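You operate a simulated robot arm through the tools that you are given. There is no shell and no other tool. Be economical: measure what you need, move in short steps, check, and stop when the job is done.

You run a simulated robot arm. Do the job below in one go: nothing can be reset, and whatever is moved stays where it is left.

TASK
Fetch the teal meter spool and set it on the top of the long bench. Fetch the black meter spool and set it on the top of the narrow bench. Take the cream tin and put it on top of the green meter spool. Fetch the white block and set it on the spot at the end of the scrub bench. Fetch the spar wax tin and set it on the top of the heavy bench. Take the black weight and leave it on top of the sail window. Put the orange meter spool on the top of the upkeep counter. Fetch the white slab and set it on the top of the drying bench. Take the steel block and leave it on top of the blue crate lid. Take the orange block and leave it on the top of the end bench. Take the blue tin on the top of the heavy bench and put it away on the pump board. Any order will do. Set down upright: teal meter spool, black meter spool, orange meter spool.

It is judged by the outcome, as a careful person would: the job done as asked, and still so three seconds after it is handed in. It fails if anything else is knocked over, pushed out of place, dropped, spilled or broken. A push-on lid holds only when it is set on centred and level and pressed home; a screw cap is set on level and turned clockwise until tight.

THE ROBOT
A 7-joint arm with a vacuum gripper on a trunk, on a base that drives. Base frame: it is fixed to the floor where the robot stands at the start and does not move with it; the origin is under the middle of the robot, x ahead of it, y to its left, z up. Units: m, degrees, N and s.
Its first joint turns from -166.0 to 166.0 degrees. Places, roughly: black meter spool [-1.5, -1.5, 1]; black weight (8x8x3 cm) [-1.2, -0.7, 0.9]; blue crate lid (50x37x3 cm) [-6.1, -2.8, 0.9]; blue tin [-6, -4.5, 1]; cream tin [-2, -1.5, 1]; green meter spool [-1.5, -1.25, 1]; orange block (14x7x5 cm) [-3.1, -4.6, 0.9]; pump board [-4.4, 3.6, 0.8]; sail window (15x10x4 cm) [-1.5, -1.9, 0.9]; spar wax tin [-2, -1, 0.75]; spot at the end of the scrub bench [-2.5, 1.2, 0.8]; steel block (14x7x4 cm) [-3.5, -4.6, 0.9]; top of the drying bench [-6.1, -1.1, 0.6]; top of the end bench [-4.4, -4.4, 0.9]; top of the heavy bench [-6.1, -3.6, 0.9]; top of the long bench [-4.1, -0.7, 0.9]; top of the narrow bench [-2.2, 1.9, 0.8]; top of the upkeep counter [-2.5, 3.5, 0.9]; white block (14x7x4 cm) [-1.5, -2.2, 0.9]; white slab (13x6x5 cm) [-4.4, -2.3, 0.9]. Payload 1.88 kg.
Tool frame: the origin (TCP) lies in the middle of the cups' lips, and z points out of the cups. The gripper has 1 cup of 0.032 m across, covering 0.032 by 0.032 m (tool x, y); the bellows give 0.014 m. With the vacuum on, a cup seals on a smooth face that it is pressed against (1 to 4 N); it does not hold porous or soft things. The pull reaches 41 N.
Orientation is that of the tool frame in the base frame, as a unit quaternion [x, y, z, w]. With the cups facing straight down, the tool's x points along the base's -x, its y along +y and its z along -z.

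THE INTERFACE
- The arm moves only by the tool nudge_tool. Its argument "rows" is a list of rows, each an object (a shift or turn left out is 0, a gripper value left out holds the last) with "translation": the shift along the base's x, y, z in mm, a list of three; "rot": the turn, a rotation vector about the base's x, y, z in degrees, a list of three. In form: [{"translation": [tx, ty, tz], "rot": [ax, ay, az]}, ...]. A call has 1 to 12 rows; each row is the pose to reach, as a shift and turn from the pose commanded when the call began. "suction" is the vacuum: 1 switches it on, -1 off, set as the call begins (left out, the last holds). A row lasts 0.2 s, in which the tool goes at most 0.05 m and 8.6 degrees; a call with a longer step from one row to the next is refused whole, and so is a gripper value outside its range. Where a pose cannot be reached the arm comes as near as it can. A force on the tool above 40 N (or 10 N above the force at the start of the call, whichever is more), or a blocked arm, ends the call early, and 0.2 s more pass. The pull builds up within a second once a cup has sealed. Time passes only in rows, and 0.2 s behind the last, so rows that repeat a pose give it time. It gives the time, the measured TCP pose, the force on the tool (base axes) and the pull of the vacuum at its end, in the units of the frame above (readings bear some noise), with the torque about the TCP (base axes, N m) and any sound that the robot's microphone picked up, and new pictures: "show" is both (left out), scene, wrist or none.
- Cameras (640 x 400 px; columns grow to the right, rows downward): "scene" is now at [0.0234, 0.1451, 1.5023]; the picture's right is [-0.20, -0.98, 0.00], its down [-0.61, 0.12, -0.78] and it looks along [0.76, -0.15, -0.63] (base axes); focal length 247 px, centre (320, 200). "wrist" rides on the gripper at [0.082, 0.014, -0.216] in the tool frame; the picture's right is [-0.17, 0.99, 0.00], its down [-0.91, -0.15, -0.37] and it looks along [-0.37, -0.06, 0.93] (tool axes); focal length 243 px, centre (320, 200). There is no depth. A picture from a camera that has moved, and an enlarged one, comes with that camera's place and axes in the base frame and with its lens.
- move_column(by): slides the trunk up (or, below 0, down) by that many m; the arm and the scene camera ride with it, the base frame stays. It gives what a move gives, with no picture.
- steer(legs): drives the robot by 1 to 6 legs, each [ahead, left, turn to the left] in m, m and degrees, along the robot's own axes; the way and the turn of a leg run together, so that a leg with both is an arc; at most 1.5 m and 180 degrees a leg. The arm and the cameras ride along, it lands a little off, and it stops where it bumps. It gives what a move gives, and a new picture of the scene camera.
- pan_tilt(pan, tilt): turns the head with the scene camera to pan (to the left, within 155 degrees either way) and tilt (down, from -29 to 69), counted from straight ahead of the robot. It gives what a move gives, and a new picture of the scene camera.
- close_up(camera, box): a new picture of the part [left, top, right, bottom] of that camera's present view, enlarged. No time passes.
- job_done(): hands the job in; it is judged then, once.

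Work in short steps. Places have to be worked out from the pictures, the camera data and where the tool is seen: move nearer, look again, correct. Check each grasp and each placing, and mend what went wrong. You have 546 turns and 360 pictures in all, those below and enlarged ones among them. Switch the vacuum off and draw the arm clear of the work before you hand the job in, unless the task says otherwise; then end with one line.

The tools are called after "Emit:" as a command line: name --argument value ..., lists and objects as JSON in quotes. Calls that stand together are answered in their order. nudge_tool: Moves the arm, as the interface text tells. Its arguments: {"type":"object","properties":{"rows":{"type":"array"},"suction":{"type":"number"},"show":{"type":"string","enum":["both","scene","wrist","none"]}},"required":["rows"]} The other tools are called the same way: move_column (by) slides the trunk up or down; steer (legs) drives the base; pan_tilt (pan, tilt) turns the head that bears the scene camera; close_up (camera, box) takes an enlarged picture of a part of a camera's view; job_done () hands the job in.

At the start:

```text
clock: 0.0
tcp_pos: [0.5054, 0.0244, 1.2139]
ee_rot: [0.0, 1.0, 0.0, -0.001]
wrist_force: [-0.1, -0.3, 0.1]
torque: [-0.03, 0.02, -0.01]
pull: 0.0
trunk travel left (down, up): [-0.45, 0.14]
robot x, y, heading: [0.0008, 0.0004, 0.1]
head pan, tilt: [-11.5, 38.8]
```

scene: 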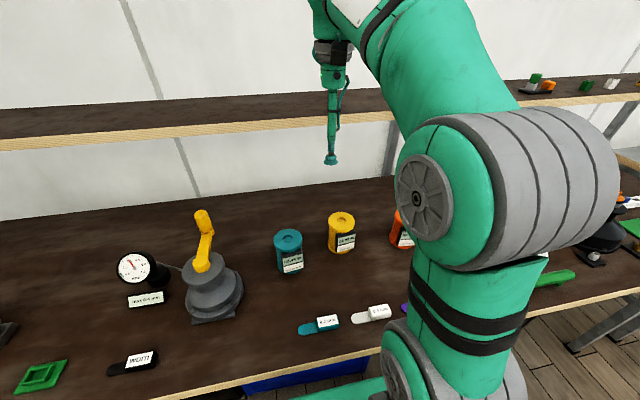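
wrist: 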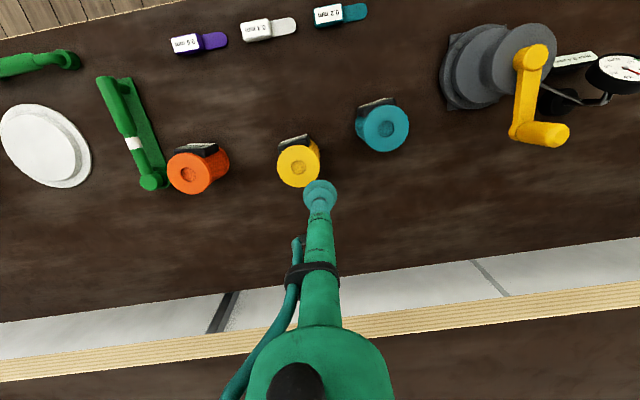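

The bench ahead shows teal, yellow and orange spools. I look closer at their labels.

Emit:
close_up --camera "scene" --box '[250, 190, 430, 300]'

Emit:
close_up --camera "wrist" --box '[140, 80, 440, 220]'

```text
3.56 times, centred on (340, 245) of scene
camera zoom: at [0.0234, 0.1451, 1.5023], right [-0.2, -0.98, 0.0], down [-0.61, 0.12, -0.78], along [0.76, -0.15, -0.63], focal length 880 px, centre (249, 40)
```

zoom: 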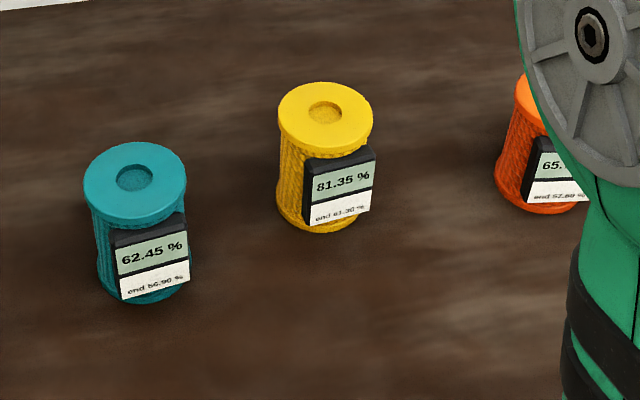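

```text
2.13 times, centred on (290, 150) of wrist
camera zoom: at [0.4234, 0.0379, 1.4315], right [0.17, 0.99, 0.0], down [0.91, -0.15, 0.37], along [0.37, -0.06, -0.93], focal length 518 px, centre (384, 307)
```

zoom: 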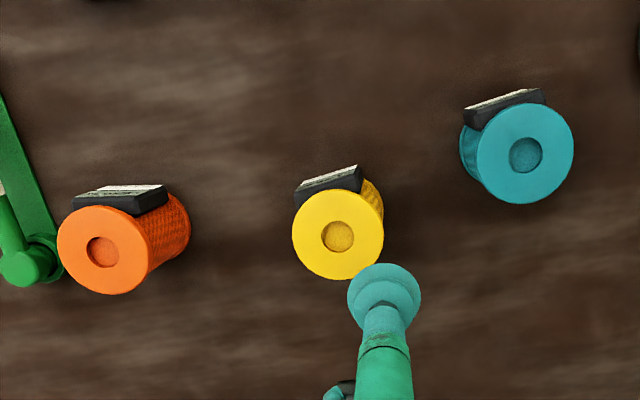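

Now look around to map the room.

Emit:
pan_tilt --pan 90 --tilt 20

Emit:
pan_tilt --pan 150 --tilt 20

Emit:
pan_tilt --pan -150 --tilt 20

Emit:
pan_tilt --pan -90 --tilt 20

```text
clock: 1.8
tcp_pos: [0.5057, 0.0251, 1.2143]
ee_rot: [0.0, 1.0, 0.0, 0.0]
wrist_force: [-0.4, -0.3, 0.1]
torque: [-0.03, -0.02, 0.01]
pull: 0.0
trunk travel left (down, up): [-0.45, 0.14]
robot x, y, heading: [0.0011, 0.0017, 0.3]
head pan, tilt: [90.0, 20.0]
camera scene: at [-0.0606, 0.2553, 1.5319], right [1.0, 0.0, 0.0], down [0.0, -0.34, -0.94], along [0.0, 0.94, -0.34], focal length 247 px, centre (320, 200)
```

scene: 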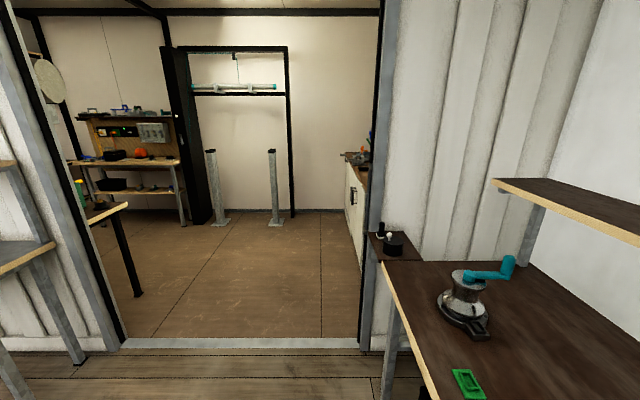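

```text
clock: 3.1
tcp_pos: [0.5065, 0.0251, 1.2134]
ee_rot: [0.0, 1.0, 0.0, 0.0]
wrist_force: [-0.1, 0.0, -1.2]
torque: [0.0, -0.02, 0.0]
pull: 0.1
trunk travel left (down, up): [-0.45, 0.14]
robot x, y, heading: [-0.0018, 0.0001, -0.3]
head pan, tilt: [150.0, 20.0]
camera scene: at [-0.1413, 0.2088, 1.5319], right [0.5, 0.87, 0.0], down [0.3, -0.17, -0.94], along [-0.81, 0.47, -0.34], focal length 247 px, centre (320, 200)
```

scene: 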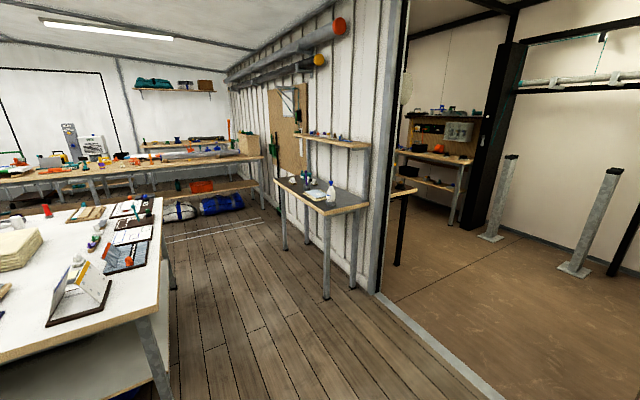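

```text
clock: 7.2
tcp_pos: [0.5067, 0.0253, 1.2142]
ee_rot: [0.001, 1.0, 0.0, 0.0]
wrist_force: [0.3, -0.3, -0.3]
torque: [-0.01, -0.01, 0.01]
pull: 0.0
trunk travel left (down, up): [-0.45, 0.14]
robot x, y, heading: [0.0008, 0.0008, 0.1]
head pan, tilt: [-150.0, 20.0]
camera scene: at [-0.1413, 0.1156, 1.5319], right [-0.5, 0.87, 0.0], down [0.3, 0.17, -0.94], along [-0.81, -0.47, -0.34], focal length 247 px, centre (320, 200)
```

scene: 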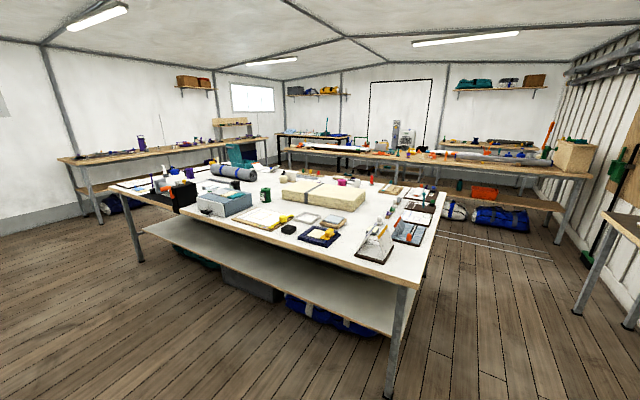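

```text
clock: 8.5
tcp_pos: [0.5064, 0.0236, 1.2155]
ee_rot: [0.0, 1.0, 0.0, 0.0]
wrist_force: [-0.6, -0.7, -0.5]
torque: [-0.01, -0.01, 0.0]
pull: 0.1
trunk travel left (down, up): [-0.45, 0.14]
robot x, y, heading: [0.0023, 0.0018, 0.2]
head pan, tilt: [-90.0, 20.0]
camera scene: at [-0.0607, 0.069, 1.5319], right [-1.0, 0.0, 0.0], down [0.0, 0.34, -0.94], along [0.0, -0.94, -0.34], focal length 247 px, centre (320, 200)
```

scene: 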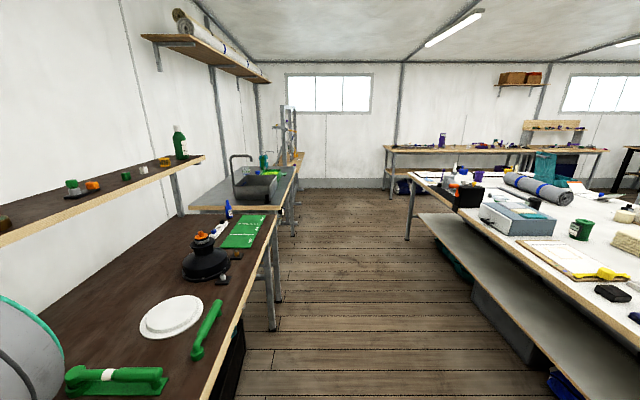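

The map is clear enough. Begin with the teal spool at about (0.49, 0.145), top about 0.98; I hover above it.

Emit:
nudge_tool --rows '[{"translation": [-4, 30, -30]}, {"translation": [-8, 60, -60]}, {"translation": [-12, 90, -90]}, {"translation": [-16, 120, -120]}, {"translation": [-16, 120, -140]}]' --show "wrist"

Emit:
pan_tilt --pan 0 --tilt 45

```text
clock: 9.7
tcp_pos: [0.49, 0.1449, 1.0729]
ee_rot: [0.0, 1.0, -0.001, 0.0]
wrist_force: [0.0, 0.8, 0.8]
torque: [0.01, -0.02, 0.04]
pull: 0.2
trunk travel left (down, up): [-0.45, 0.14]
robot x, y, heading: [0.002, -0.0013, 0.2]
head pan, tilt: [-90.0, 20.0]
camera wrist: at [0.4076, 0.1582, 1.2904], right [0.17, 0.99, 0.0], down [0.91, -0.15, 0.37], along [0.37, -0.06, -0.93], focal length 243 px, centre (320, 200)
```

wrist: 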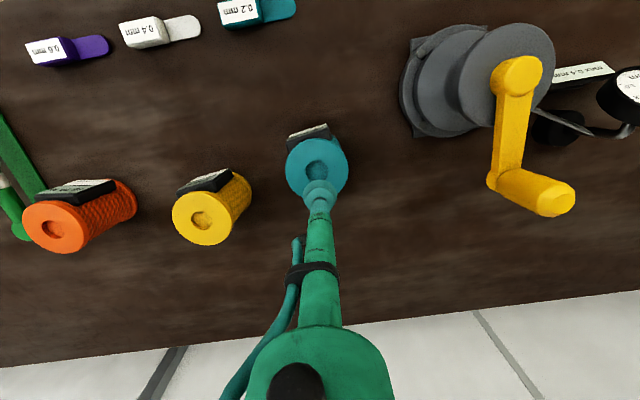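

```text
clock: 11.3
tcp_pos: [0.4905, 0.1437, 1.0735]
ee_rot: [0.0, 1.0, 0.0, 0.0]
wrist_force: [0.5, 0.1, 0.7]
torque: [-0.04, 0.01, 0.03]
pull: 0.1
trunk travel left (down, up): [-0.45, 0.14]
robot x, y, heading: [-0.0009, 0.0002, 0.0]
head pan, tilt: [0.0, 45.0]
camera scene: at [0.0206, 0.1621, 1.4933], right [0.0, -1.0, 0.0], down [-0.71, 0.0, -0.71], along [0.71, 0.0, -0.71], focal length 247 px, centre (320, 200)
```

scene: 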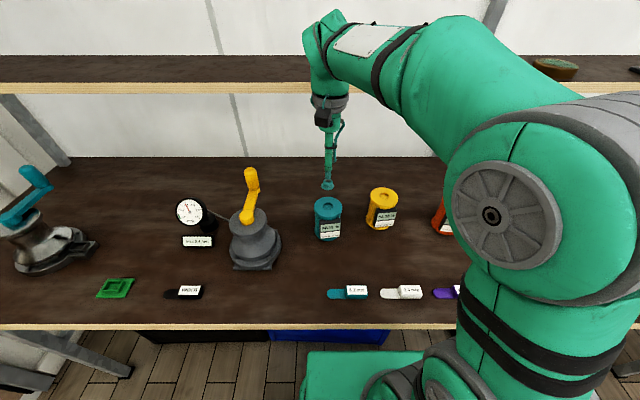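

Top centre estimated at (0.484, 0.141), z≈1.0; I go down part way and look again.

Emit:
nudge_tool --rows '[{"translation": [-5, -3, -25]}, {"translation": [-5, -3, -50]}, {"translation": [-5, -3, -50]}]' --show "wrist"

Emit:
close_up --camera "wrist" --box '[240, 120, 400, 220]'

Emit:
close_up --camera "scene" --box '[270, 150, 430, 250]'

```text
clock: 12.1
tcp_pos: [0.4851, 0.143, 1.0227]
ee_rot: [0.0, 1.0, 0.001, 0.0]
wrist_force: [-0.3, 0.8, 0.1]
torque: [-0.02, -0.01, 0.02]
pull: 0.0
trunk travel left (down, up): [-0.45, 0.14]
robot x, y, heading: [-0.0011, -0.0023, -0.1]
head pan, tilt: [0.0, 45.0]
camera wrist: at [0.4022, 0.1556, 1.2405], right [0.17, 0.99, 0.0], down [0.91, -0.15, 0.37], along [0.37, -0.06, -0.93], focal length 243 px, centre (320, 200)
```

wrist: 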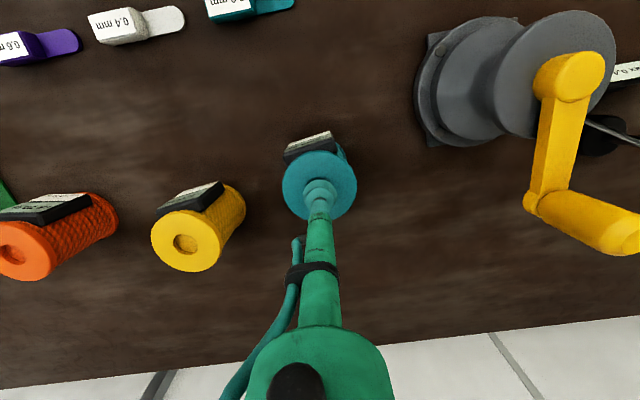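

```text
4.00 times, centred on (320, 170) of wrist
camera zoom: at [0.4022, 0.1556, 1.2405], right [0.17, 0.99, 0.0], down [0.91, -0.15, 0.37], along [0.37, -0.06, -0.93], focal length 970 px, centre (320, 320)
```

zoom: 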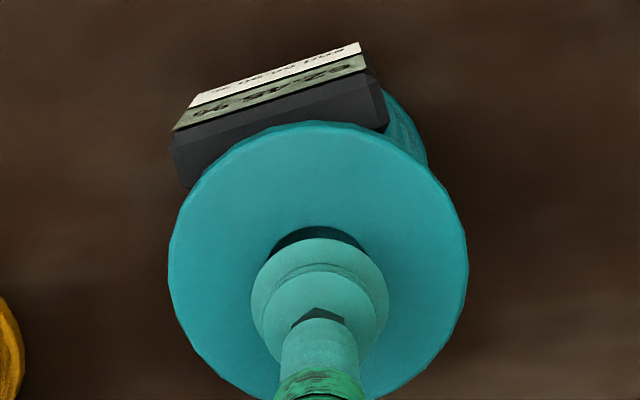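

```text
4.00 times, centred on (350, 200) of scene
camera zoom: at [0.0208, 0.1622, 1.4933], right [0.0, -1.0, 0.0], down [-0.71, 0.0, -0.71], along [0.71, 0.0, -0.71], focal length 990 px, centre (200, 200)
```

zoom: 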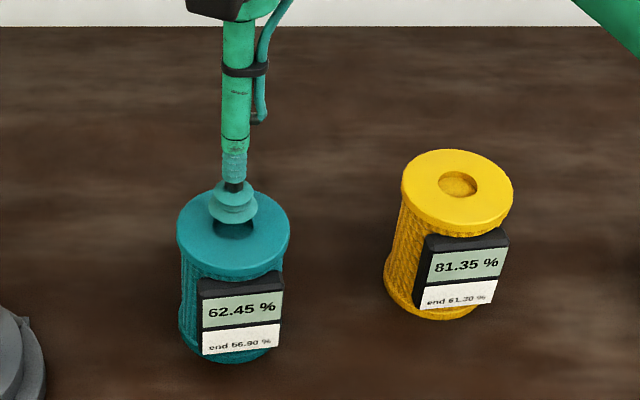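

TCP is about centred. Descend slowly with the vacuum on.

Emit:
nudge_tool --rows '[{"translation": [-1, -1, -15]}, {"translation": [-1, -1, -20]}, {"translation": [-1, -1, -24]}, {"translation": [-1, -1, -28]}, {"translation": [-1, -1, -28]}]' --suction 1 --show "none"

```text
clock: 13.3
tcp_pos: [0.4831, 0.1404, 0.9991]
ee_rot: [0.001, 1.0, 0.0, 0.003]
wrist_force: [4.1, 2.1, 30.4]
torque: [-0.08, 0.14, -0.07]
pull: 40.6
trunk travel left (down, up): [-0.45, 0.14]
robot x, y, heading: [0.001, 0.0007, 0.0]
head pan, tilt: [0.0, 45.0]
```

Sealed with a pull of 40.6. Lift and check.

Emit:
nudge_tool --rows '[{"translation": [0, 0, 10]}, {"translation": [0, 0, 40]}, {"translation": [0, 0, 80]}, {"translation": [0, 0, 120]}, {"translation": [0, 0, 120]}]' --show "scene"

```text
clock: 14.5
tcp_pos: [0.4815, 0.1412, 1.1169]
ee_rot: [0.0, 1.0, -0.001, 0.0]
wrist_force: [-0.2, 0.4, -2.4]
torque: [0.02, 0.0, 0.01]
pull: 40.7
trunk travel left (down, up): [-0.45, 0.14]
robot x, y, heading: [-0.0013, 0.0005, 0.1]
head pan, tilt: [0.0, 45.0]
camera scene: at [0.0205, 0.1621, 1.4933], right [0.0, -1.0, 0.0], down [-0.71, 0.0, -0.71], along [0.71, 0.0, -0.71], focal length 247 px, centre (320, 200)
```

scene: 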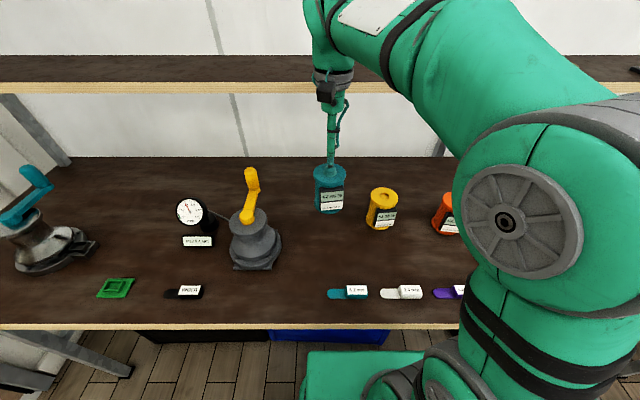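

Held (2.4 N). Raise a bit, back off, turn and drive west through the corridor between the white table and scrub bench.

Emit:
nudge_tool --rows '[{"translation": [0, 0, 40]}, {"translation": [-30, 0, 80]}, {"translation": [-60, -30, 100]}, {"translation": [-80, -70, 100]}, {"translation": [-80, -110, 100]}]' --show "none"

Emit:
steer --legs '[[-0.35, 0, 0], [0, 0, 90], [0.5, 0, 0], [0, 0, 90]]'

Emit:
pan_tilt --pan 0 --tilt 25

```text
clock: 15.7
tcp_pos: [0.404, 0.0305, 1.2186]
ee_rot: [0.0, 1.0, 0.0, 0.0]
wrist_force: [0.3, 0.2, -2.4]
torque: [-0.03, -0.01, 0.01]
pull: 40.8
trunk travel left (down, up): [-0.45, 0.14]
robot x, y, heading: [-0.0009, -0.002, 0.1]
head pan, tilt: [0.0, 45.0]
```

```text
clock: 28.2
tcp_pos: [-0.7461, 0.4771, 1.2178]
ee_rot: [1.0, -0.002, 0.0, 0.0]
wrist_force: [-0.5, -0.2, -2.1]
torque: [-0.02, -0.02, -0.05]
pull: 41.0
trunk travel left (down, up): [-0.45, 0.14]
robot x, y, heading: [-0.3371, 0.5038, 179.6]
head pan, tilt: [0.0, 45.0]
camera scene: at [-0.3647, 0.3391, 1.4933], right [0.01, 1.0, 0.0], down [0.71, 0.0, -0.71], along [-0.71, 0.0, -0.71], focal length 247 px, centre (320, 200)
```

scene: 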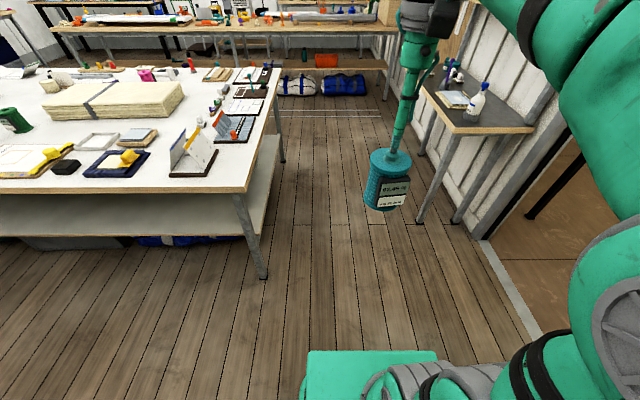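

```text
clock: 29.0
tcp_pos: [-0.7472, 0.4763, 1.2182]
ee_rot: [1.0, -0.002, 0.0, 0.0]
wrist_force: [0.3, 0.3, -2.2]
torque: [0.01, 0.03, -0.01]
pull: 40.4
trunk travel left (down, up): [-0.45, 0.14]
robot x, y, heading: [-0.3376, 0.5021, 179.6]
head pan, tilt: [0.0, 25.0]
camera scene: at [-0.3755, 0.3391, 1.5238], right [0.01, 1.0, 0.0], down [0.42, 0.0, -0.91], along [-0.91, 0.01, -0.42], focal length 247 px, centre (320, 200)
```

scene: 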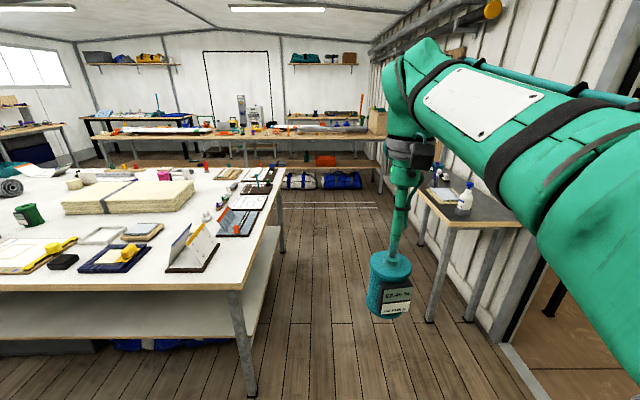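

Corridor is clear; drive to x≈-3.0.

Emit:
steer --legs '[[1.5, 0, 0], [1.1, 0, 0]]'

```text
clock: 41.6
tcp_pos: [-3.3397, 0.5196, 1.2182]
ee_rot: [1.0, -0.009, 0.001, 0.0]
wrist_force: [-0.1, -0.6, -2.4]
torque: [0.02, 0.04, -0.02]
pull: 40.6
trunk travel left (down, up): [-0.45, 0.14]
robot x, y, heading: [-2.9358, 0.5407, 179.0]
head pan, tilt: [0.0, 25.0]
camera scene: at [-2.971, 0.3763, 1.5239], right [0.02, 1.0, 0.0], down [0.42, -0.01, -0.91], along [-0.91, 0.02, -0.42], focal length 247 px, centre (320, 200)
```

scene: 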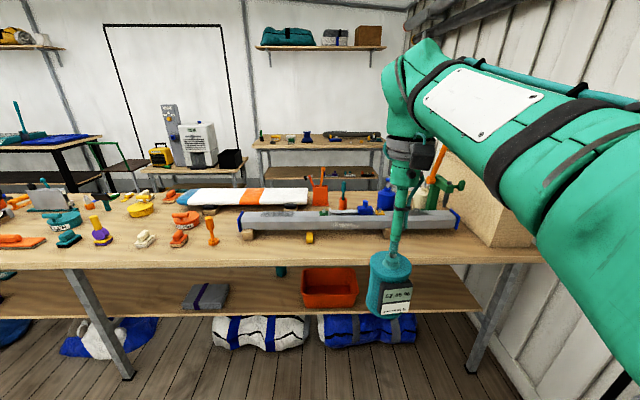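

Strafe left to face the named point at y≈-0.7 and look at the bench top for free room.

Emit:
steer --legs '[[0.15, 0, 1], [0, 1.2, 0]]'

Emit:
pan_tilt --pan 5 --tilt 35

```text
clock: 48.7
tcp_pos: [-3.486, -0.6927, 1.2184]
ee_rot: [1.0, 0.003, 0.0, 0.001]
wrist_force: [0.6, -0.2, -2.7]
torque: [0.0, 0.02, -0.02]
pull: 40.6
trunk travel left (down, up): [-0.45, 0.14]
robot x, y, heading: [-3.0856, -0.6633, -180.1]
head pan, tilt: [0.0, 25.0]
camera scene: at [-3.1143, -0.8264, 1.5239], right [-0.01, 1.0, 0.0], down [0.42, 0.0, -0.91], along [-0.91, 0.0, -0.42], focal length 247 px, centre (320, 200)
```

scene: 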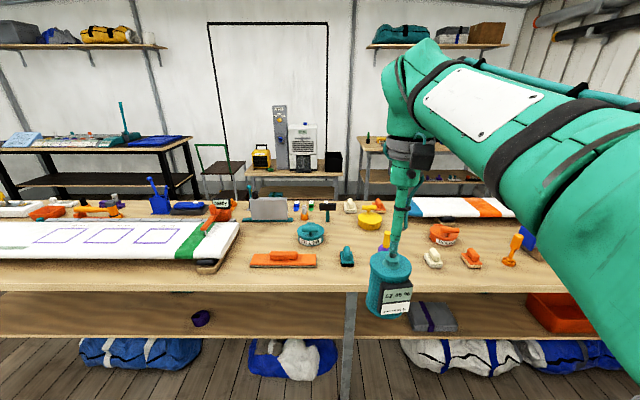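

```text
clock: 49.4
tcp_pos: [-3.4868, -0.6919, 1.219]
ee_rot: [1.0, 0.003, 0.001, 0.001]
wrist_force: [0.4, 0.0, -1.7]
torque: [-0.03, 0.0, -0.03]
pull: 40.7
trunk travel left (down, up): [-0.45, 0.14]
robot x, y, heading: [-3.0808, -0.6582, -179.5]
head pan, tilt: [5.0, 35.0]
camera scene: at [-3.1098, -0.8341, 1.5081], right [-0.09, 1.0, 0.0], down [0.57, 0.05, -0.82], along [-0.82, -0.08, -0.57], focal length 247 px, centre (320, 200)
```

scene: 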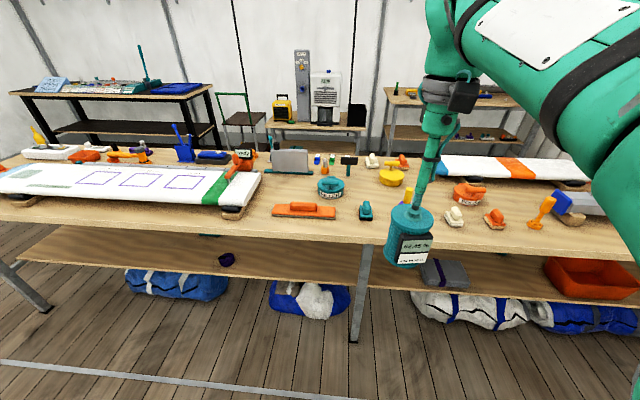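

A clear gap lies at about (-3.93, -0.53). Drive 0.3 m closer and look.

Emit:
steer --legs '[[0.27, 0, 0]]'

Emit:
pan_tilt --pan 0 --tilt 45

Emit:
nudge_tool --rows '[{"translation": [0, 0, 0]}]' --show "wrist"

```text
clock: 51.3
tcp_pos: [-3.7569, -0.6937, 1.2171]
ee_rot: [1.0, 0.002, 0.0, 0.0]
wrist_force: [-0.4, -0.7, -1.3]
torque: [-0.01, 0.02, 0.01]
pull: 40.8
trunk travel left (down, up): [-0.45, 0.14]
robot x, y, heading: [-3.3531, -0.6619, -179.6]
head pan, tilt: [5.0, 35.0]
camera scene: at [-3.3815, -0.8356, 1.5081], right [-0.09, 1.0, 0.0], down [0.57, 0.05, -0.82], along [-0.82, -0.08, -0.57], focal length 247 px, centre (320, 200)
```

scene: 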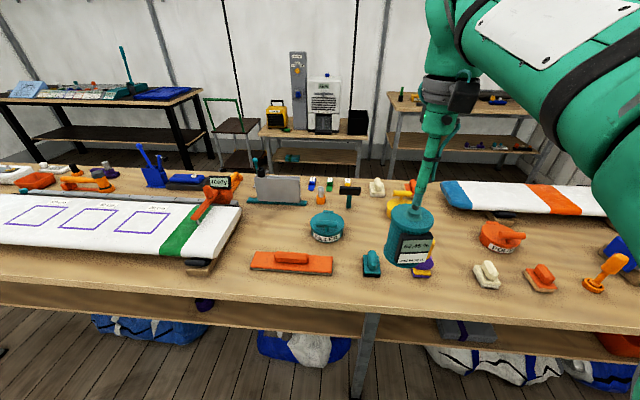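

```text
clock: 52.0
tcp_pos: [-3.7589, -0.6948, 1.2175]
ee_rot: [1.0, 0.003, 0.0, 0.0]
wrist_force: [0.5, 0.3, -2.4]
torque: [-0.01, 0.01, 0.02]
pull: 40.7
trunk travel left (down, up): [-0.45, 0.14]
robot x, y, heading: [-3.3529, -0.6624, -179.7]
head pan, tilt: [0.0, 45.0]
camera scene: at [-3.3751, -0.8279, 1.4933], right [-0.01, 1.0, 0.0], down [0.71, 0.0, -0.71], along [-0.71, 0.0, -0.71], focal length 247 px, centre (320, 200)
```

scene: 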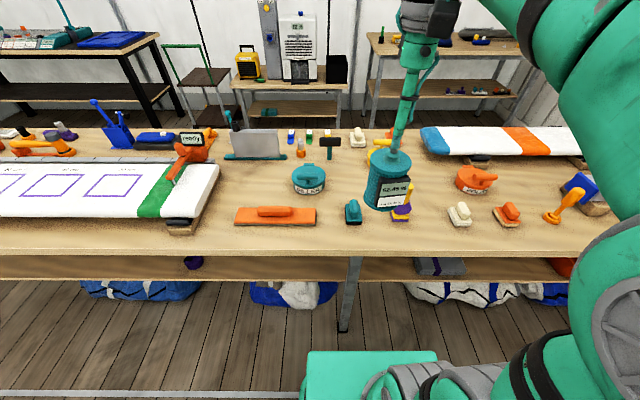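

```text
clock: 52.5
tcp_pos: [-3.7569, -0.694, 1.2184]
ee_rot: [1.0, 0.002, 0.0, 0.0]
wrist_force: [-0.4, 0.6, -2.0]
torque: [0.0, 0.04, 0.01]
pull: 41.1
trunk travel left (down, up): [-0.45, 0.14]
robot x, y, heading: [-3.3572, -0.6646, -179.7]
head pan, tilt: [0.0, 45.0]
camera wrist: at [-3.6762, -0.7074, 1.4349], right [-0.16, -0.99, 0.0], down [-0.92, 0.15, 0.37], along [-0.37, 0.06, -0.93], focal length 243 px, centre (320, 200)
```

wrist: 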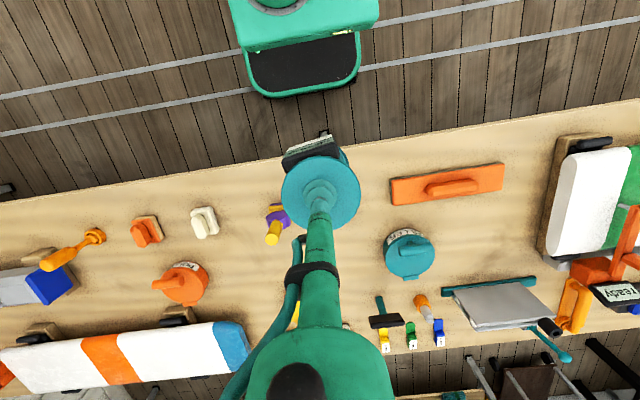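

Bench spot between the teal jar and the purple handle, about (-4.08, -0.69), is clear. Move over it high, then look.

Emit:
nudge_tool --rows '[{"translation": [-45, 0, 0]}, {"translation": [-90, 0, 0]}, {"translation": [-135, 0, 0]}, {"translation": [-180, 0, 0]}, {"translation": [-225, 0, 0]}, {"translation": [-270, 0, 0]}, {"translation": [-320, 0, 0]}, {"translation": [-320, 0, -40]}, {"translation": [-320, 0, -80]}]' --show "both"

```text
clock: 54.5
tcp_pos: [-4.0657, -0.6941, 1.1315]
ee_rot: [1.0, 0.002, -0.001, 0.001]
wrist_force: [1.0, -1.0, -2.6]
torque: [-0.02, 0.05, 0.0]
pull: 41.0
out of reach, approached as far as the arm can: row 6, 7, 8, 9
trunk travel left (down, up): [-0.45, 0.14]
robot x, y, heading: [-3.3516, -0.6616, -179.7]
head pan, tilt: [0.0, 45.0]
camera scene: at [-3.3749, -0.8278, 1.4933], right [-0.01, 1.0, 0.0], down [0.71, 0.0, -0.71], along [-0.71, 0.0, -0.71], focal length 247 px, centre (320, 200)
camera wrist: at [-3.9847, -0.7064, 1.3482], right [-0.16, -0.99, 0.0], down [-0.91, 0.15, 0.38], along [-0.37, 0.06, -0.93], focal length 243 px, centre (320, 200)
```

scene: 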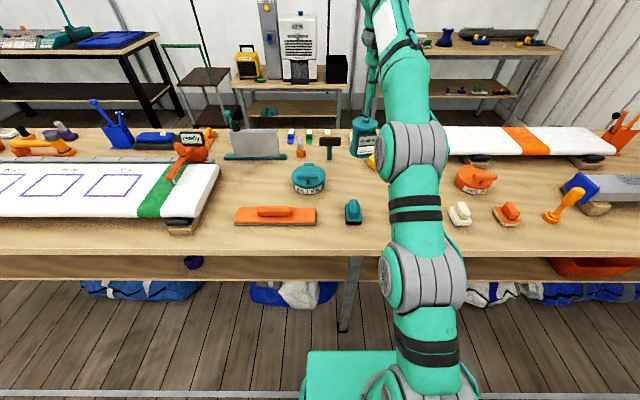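
wrist: 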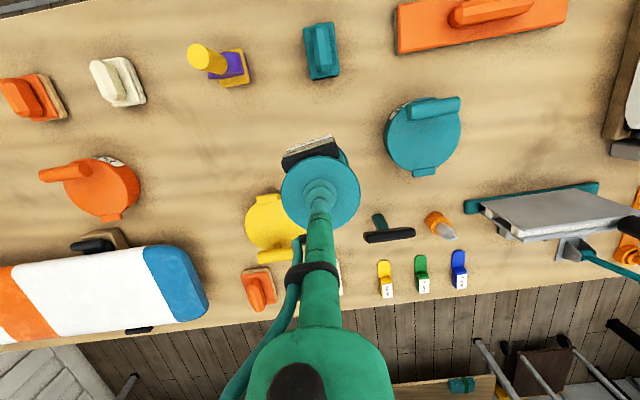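

Spot beneath is free. Lower gently until contact.

Emit:
nudge_tool --rows '[{"translation": [10, 0, -40]}, {"translation": [10, 0, -80]}, {"translation": [10, 0, -95]}, {"translation": [10, 0, -105]}]' --show "none"

Emit:
close_up --camera "scene" --box '[280, 100, 440, 200]'

```text
clock: 55.5
tcp_pos: [-4.0567, -0.6926, 1.0254]
ee_rot: [1.0, 0.003, 0.0, 0.0]
wrist_force: [-0.2, 0.3, -2.7]
torque: [0.0, 0.01, 0.01]
pull: 40.0
trunk travel left (down, up): [-0.45, 0.14]
robot x, y, heading: [-3.3551, -0.6629, -179.5]
head pan, tilt: [0.0, 45.0]
```

```text
4.00 times, centred on (360, 150) of scene
camera zoom: at [-3.375, -0.8279, 1.4933], right [-0.01, 1.0, 0.0], down [0.71, 0.0, -0.71], along [-0.71, 0.0, -0.71], focal length 990 px, centre (160, 400)
```

zoom: 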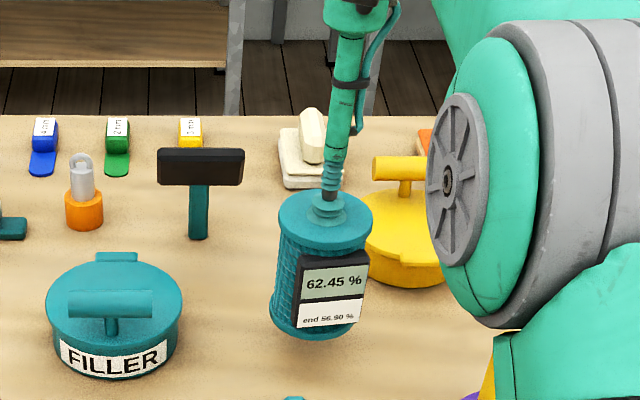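

Spool hangs just above the bench. Keep lowering in small steps until it touches.

Emit:
nudge_tool --rows '[{"translation": [0, 0, -5]}, {"translation": [0, 0, -10]}, {"translation": [0, 0, -15]}, {"translation": [0, 0, -20]}, {"translation": [0, 0, -25]}, {"translation": [0, 0, -30]}, {"translation": [0, 0, -35]}, {"translation": [0, 0, -40]}]' --show "none"

```text
clock: 57.2
tcp_pos: [-4.0568, -0.695, 0.9872]
ee_rot: [1.0, 0.002, -0.001, 0.0]
wrist_force: [-1.0, 0.4, -2.8]
torque: [-0.03, 0.0, -0.03]
pull: 40.9
trunk travel left (down, up): [-0.45, 0.14]
robot x, y, heading: [-3.3545, -0.6597, -179.8]
head pan, tilt: [0.0, 45.0]
```

Emit:
close_up --camera "scene" --box '[280, 100, 440, 200]'

Emit:
nudge_tool --rows '[{"translation": [0, 0, -4]}, {"translation": [0, 0, -8]}, {"translation": [0, 0, -12]}, {"translation": [0, 0, -16]}, {"translation": [0, 0, -20]}]' --show "none"

```text
4.00 times, centred on (360, 150) of scene
camera zoom: at [-3.3752, -0.8279, 1.4933], right [-0.01, 1.0, 0.0], down [0.71, 0.0, -0.71], along [-0.71, 0.0, -0.71], focal length 990 px, centre (160, 400)
```

zoom: 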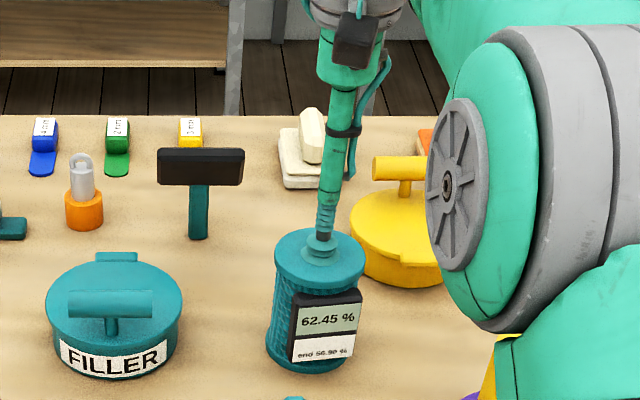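

```text
clock: 58.5
tcp_pos: [-4.057, -0.6943, 0.9695]
ee_rot: [1.0, 0.003, -0.003, -0.001]
wrist_force: [-5.7, -4.5, 35.9]
torque: [0.07, -0.23, 0.07]
pull: 41.2
trunk travel left (down, up): [-0.45, 0.14]
robot x, y, heading: [-3.3553, -0.6619, -179.4]
head pan, tilt: [0.0, 45.0]
```

Contact at z≈0.972. Ease off, release the vacuum, then lift away.

Emit:
nudge_tool --rows '[{"translation": [0, 0, 4]}, {"translation": [0, 0, 4]}, {"translation": [0, 0, 4]}, {"translation": [0, 0, 4]}, {"translation": [0, 0, 6]}, {"translation": [0, 0, 14]}, {"translation": [0, 0, 50]}, {"translation": [0, 0, 95]}]' --suction -1 --show "scene"

```text
clock: 60.2
tcp_pos: [-4.0575, -0.6919, 1.0604]
ee_rot: [1.0, 0.003, 0.001, -0.001]
wrist_force: [-0.1, 0.3, 0.5]
torque: [0.01, 0.01, -0.01]
pull: 0.1
trunk travel left (down, up): [-0.45, 0.14]
robot x, y, heading: [-3.3549, -0.6671, -180.0]
head pan, tilt: [0.0, 45.0]
camera scene: at [-3.375, -0.8278, 1.4932], right [-0.01, 1.0, 0.0], down [0.71, 0.0, -0.71], along [-0.71, 0.0, -0.71], focal length 247 px, centre (320, 200)
```

scene: 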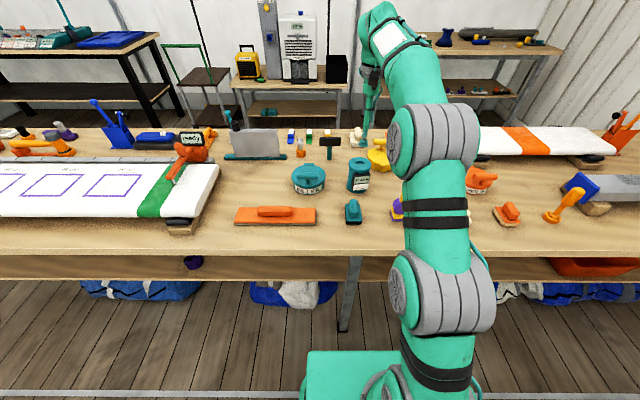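

Teal spool stands well. Retract the arm, then go round the south end of the long bench toward the white slab.

Emit:
nudge_tool --rows '[{"translation": [20, 0, 45]}, {"translation": [60, 0, 70]}, {"translation": [105, 0, 90]}, {"translation": [150, 0, 110]}, {"translation": [195, 0, 130]}, {"translation": [240, 0, 150]}, {"translation": [285, 0, 160]}, {"translation": [320, 0, 160]}]' --show "none"

Emit:
steer --legs '[[-0.2, 0, 0], [0, 1.4, 0], [0, 1.1, 0]]'

```text
clock: 62.0
tcp_pos: [-3.7363, -0.6923, 1.2197]
ee_rot: [1.0, 0.002, 0.0, 0.0]
wrist_force: [-0.2, 0.1, 0.0]
torque: [-0.01, -0.03, -0.04]
pull: 0.1
trunk travel left (down, up): [-0.45, 0.14]
robot x, y, heading: [-3.3532, -0.6646, -179.6]
head pan, tilt: [0.0, 45.0]
```

```text
clock: 75.5
tcp_pos: [-3.508, -3.1936, 1.2197]
ee_rot: [1.0, 0.005, -0.001, 0.001]
wrist_force: [-0.2, 0.8, 0.6]
torque: [0.01, -0.01, -0.01]
pull: 0.0
trunk travel left (down, up): [-0.45, 0.14]
robot x, y, heading: [-3.1266, -3.1608, -179.4]
head pan, tilt: [0.0, 45.0]
camera scene: at [-3.1461, -3.3286, 1.4933], right [-0.01, 1.0, 0.0], down [0.71, 0.01, -0.71], along [-0.71, -0.01, -0.71], focal length 247 px, centre (320, 200)
```

scene: 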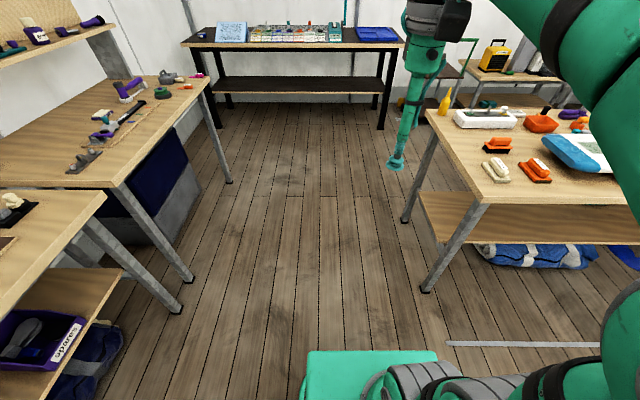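

I take a closer look at the bench corner and the left bench.

Emit:
close_up --camera "scene" --box '[420, 60, 640, 200]'

Emit:
close_up --camera "scene" --box '[0, 50, 240, 200]'

Emit:
pan_tilt --pan 55 --tilt 35

```text
2.86 times, centred on (530, 130) of scene
camera zoom: at [-3.1461, -3.3286, 1.4933], right [-0.01, 1.0, 0.0], down [0.71, 0.01, -0.71], along [-0.71, -0.01, -0.71], focal length 707 px, centre (-280, 400)
```

zoom: 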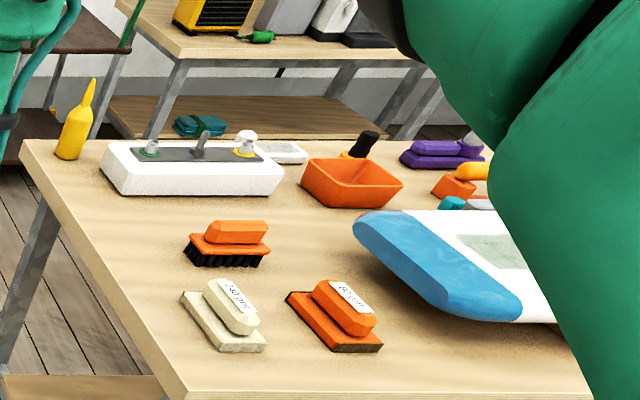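

```text
2.67 times, centred on (120, 125) of scene
camera zoom: at [-3.1461, -3.3286, 1.4933], right [-0.01, 1.0, 0.0], down [0.71, 0.01, -0.71], along [-0.71, -0.01, -0.71], focal length 660 px, centre (853, 400)
```

zoom: 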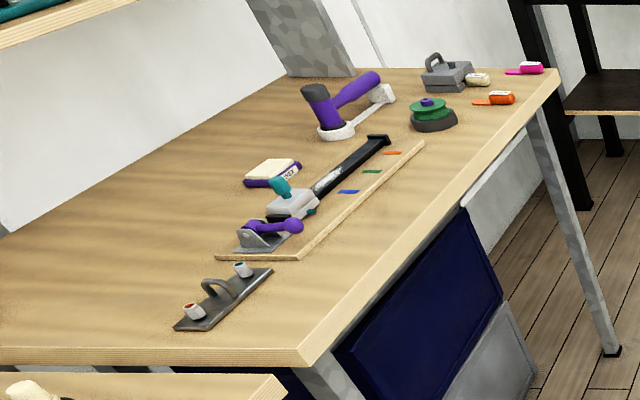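

```text
clock: 76.7
tcp_pos: [-3.5092, -3.1936, 1.2195]
ee_rot: [1.0, 0.005, 0.0, 0.0]
wrist_force: [-0.2, 0.0, 1.1]
torque: [-0.02, 0.0, -0.02]
pull: 0.1
trunk travel left (down, up): [-0.45, 0.14]
robot x, y, heading: [-3.1228, -3.1629, -179.5]
head pan, tilt: [55.0, 35.0]
camera scene: at [-3.1146, -3.4005, 1.5081], right [-0.82, 0.57, 0.0], down [0.32, 0.47, -0.82], along [-0.46, -0.68, -0.57], focal length 247 px, centre (320, 200)
```

scene: 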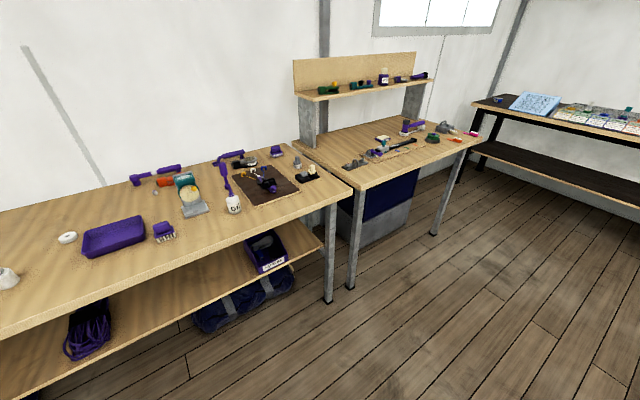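

Now zoom on the south bench to find the orange and steel blocks, which are near here.

Emit:
close_up --camera "scene" --box '[40, 130, 360, 330]'

Emit:
steer --legs '[[0, 0, 90], [-0.25, 0.35, 0]]'

Emit:
pan_tilt --pan 0 --tilt 35

```text
2.00 times, centred on (200, 230) of scene
camera zoom: at [-3.1146, -3.4005, 1.5081], right [-0.82, 0.57, 0.0], down [0.32, 0.47, -0.82], along [-0.46, -0.68, -0.57], focal length 495 px, centre (560, 140)
```

zoom: 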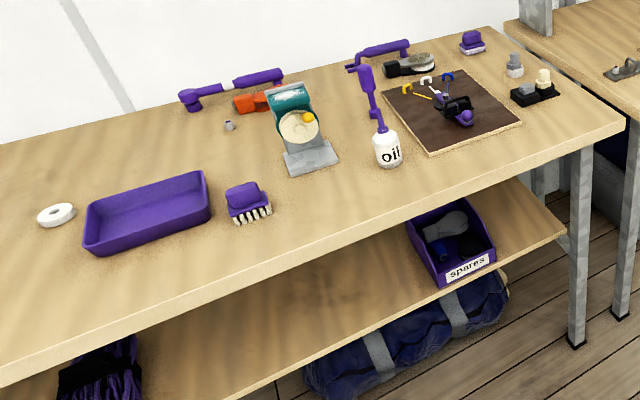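

```text
clock: 83.1
tcp_pos: [-2.7497, -3.3005, 1.2206]
ee_rot: [0.71, 0.705, 0.0, -0.001]
wrist_force: [0.2, 0.0, -0.1]
torque: [-0.01, 0.03, 0.03]
pull: 0.0
trunk travel left (down, up): [-0.45, 0.14]
robot x, y, heading: [-2.7754, -2.9181, -90.5]
head pan, tilt: [55.0, 35.0]
camera scene: at [-2.5389, -2.9103, 1.5081], right [-0.58, -0.82, 0.0], down [-0.47, 0.33, -0.82], along [0.67, -0.47, -0.57], focal length 247 px, centre (320, 200)
```

scene: 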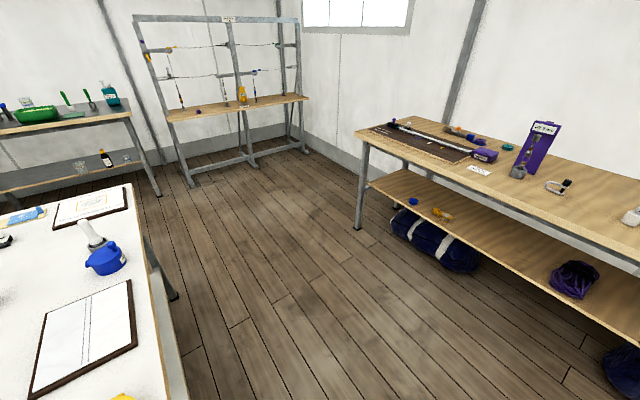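

```text
clock: 84.4
tcp_pos: [-2.7489, -3.3008, 1.2202]
ee_rot: [0.709, 0.705, 0.0, 0.0]
wrist_force: [-1.0, -0.2, -0.4]
torque: [0.03, 0.03, 0.01]
pull: 0.0
trunk travel left (down, up): [-0.45, 0.14]
robot x, y, heading: [-2.773, -2.9184, -90.5]
head pan, tilt: [0.0, 35.0]
camera scene: at [-2.6112, -2.9473, 1.5081], right [-1.0, 0.01, 0.0], down [0.0, 0.57, -0.82], along [-0.01, -0.82, -0.57], focal length 247 px, centre (320, 200)
```

scene: 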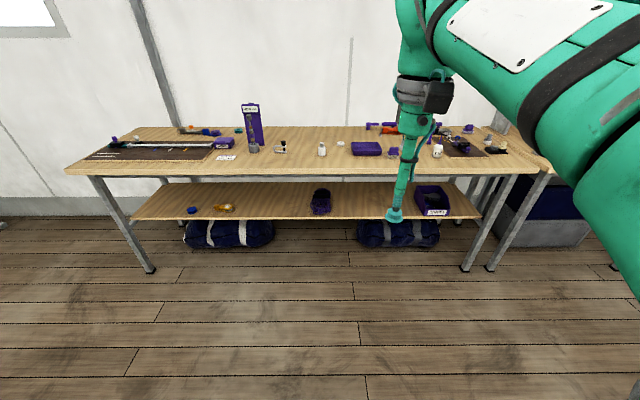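

Blocks lie at the back of the bench around x −3.1…−3.5. Drive up to the bench there.

Emit:
steer --legs '[[0.8, -0.5, 0.5]]'

Emit:
pan_tilt --pan -10 --tilt 40

Emit:
nudge_tool --rows '[{"translation": [0, 0, 0]}]' --show "wrist"

```text
clock: 89.3
tcp_pos: [-3.2483, -4.0948, 1.2201]
ee_rot: [0.705, 0.709, 0.0, -0.001]
wrist_force: [-0.2, 0.2, 0.4]
torque: [0.01, 0.02, 0.0]
pull: 0.0
trunk travel left (down, up): [-0.45, 0.14]
robot x, y, heading: [-3.278, -3.7116, -89.8]
head pan, tilt: [0.0, 35.0]
camera scene: at [-3.1156, -3.7409, 1.5081], right [-1.0, 0.0, 0.0], down [0.0, 0.57, -0.82], along [0.0, -0.82, -0.57], focal length 247 px, centre (320, 200)
```

scene: 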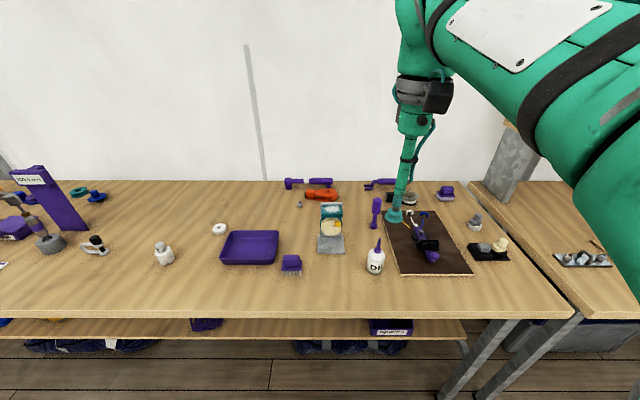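

```text
clock: 90.0
tcp_pos: [-3.2495, -4.0944, 1.2203]
ee_rot: [0.706, 0.708, 0.0, 0.0]
wrist_force: [-1.1, 0.2, 0.0]
torque: [-0.02, 0.02, -0.03]
pull: 0.0
trunk travel left (down, up): [-0.45, 0.14]
robot x, y, heading: [-3.2807, -3.709, -90.0]
head pan, tilt: [-10.0, 40.0]
camera scene: at [-3.1304, -3.7367, 1.5006], right [-0.99, 0.17, 0.0], down [0.11, 0.63, -0.77], along [-0.13, -0.76, -0.64], focal length 247 px, centre (320, 200)
```

scene: 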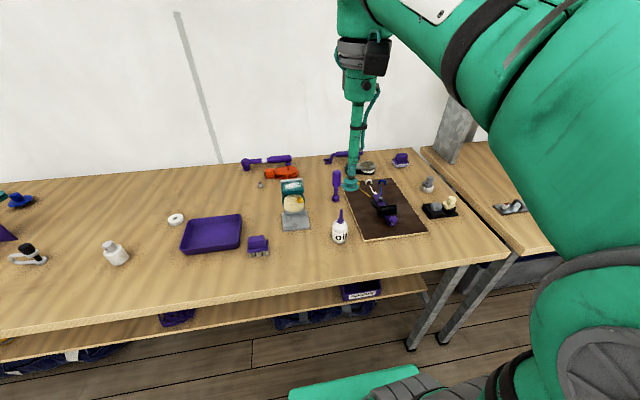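

```text
clock: 90.4
tcp_pos: [-3.2492, -4.0953, 1.2194]
ee_rot: [0.706, 0.708, -0.001, 0.0]
wrist_force: [0.2, -0.3, 0.4]
torque: [-0.01, 0.01, 0.01]
pull: 0.1
trunk travel left (down, up): [-0.45, 0.14]
robot x, y, heading: [-3.2768, -3.7087, -90.0]
head pan, tilt: [-10.0, 40.0]
camera wrist: at [-3.2363, -4.0129, 1.4363], right [0.99, -0.16, 0.0], down [-0.15, -0.92, 0.37], along [-0.06, -0.37, -0.93], focal length 243 px, centre (320, 200)
```

wrist: 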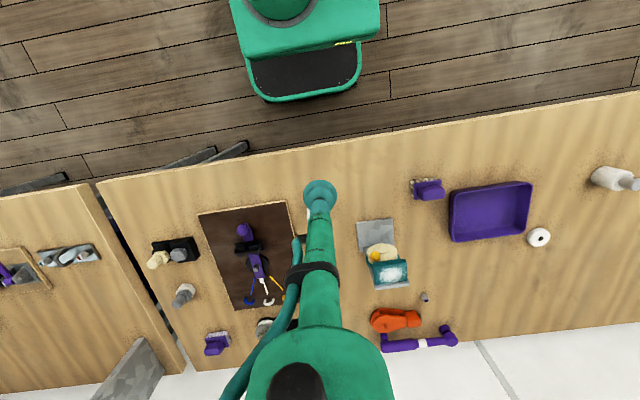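

The orange and steel items match. Zoom in on their shapes.

Emit:
close_up --camera "wrist" --box '[190, 280, 470, 400]'

Emit:
close_up --camera "scene" --box '[230, 140, 450, 250]'

```text
2.29 times, centred on (330, 340) of wrist
camera zoom: at [-3.2363, -4.0129, 1.4363], right [0.99, -0.16, 0.0], down [-0.15, -0.92, 0.37], along [-0.06, -0.37, -0.93], focal length 555 px, centre (297, -120)
```

zoom: 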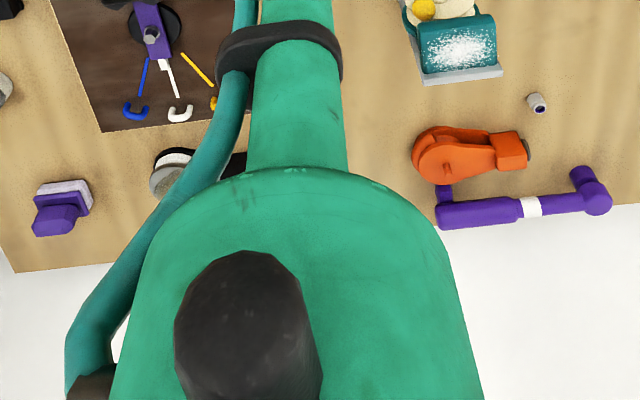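

```text
2.91 times, centred on (340, 195) of scene
camera zoom: at [-3.1304, -3.7367, 1.5005], right [-0.99, 0.17, 0.0], down [0.11, 0.63, -0.77], along [-0.13, -0.75, -0.64], focal length 720 px, centre (262, 214)
```

zoom: 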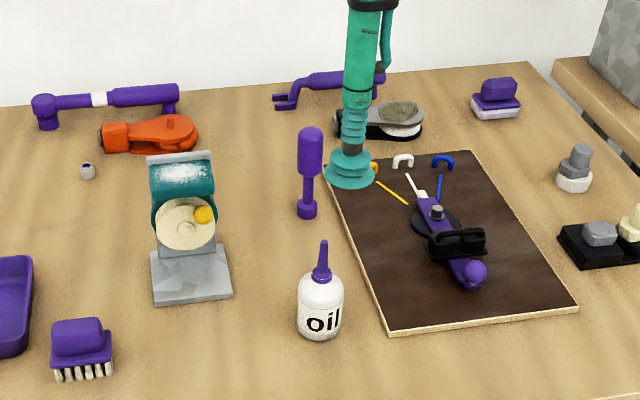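

These are pulley blocks. I drive 0.2 m closer so both are within reach.

Emit:
steer --legs '[[0.2, 0, 0]]'

```text
clock: 92.0
tcp_pos: [-3.2503, -4.2963, 1.2191]
ee_rot: [0.706, 0.708, 0.0, 0.0]
wrist_force: [-0.8, -0.7, 0.4]
torque: [0.01, 0.03, 0.04]
pull: 0.1
trunk travel left (down, up): [-0.45, 0.14]
robot x, y, heading: [-3.2807, -3.9134, -90.0]
head pan, tilt: [-10.0, 40.0]
camera scene: at [-3.13, -3.9385, 1.5005], right [-0.98, 0.17, 0.0], down [0.11, 0.63, -0.77], along [-0.13, -0.75, -0.64], focal length 247 px, centre (320, 200)
```

scene: 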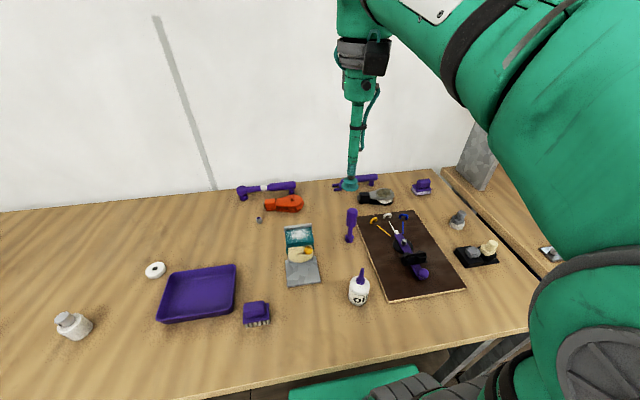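

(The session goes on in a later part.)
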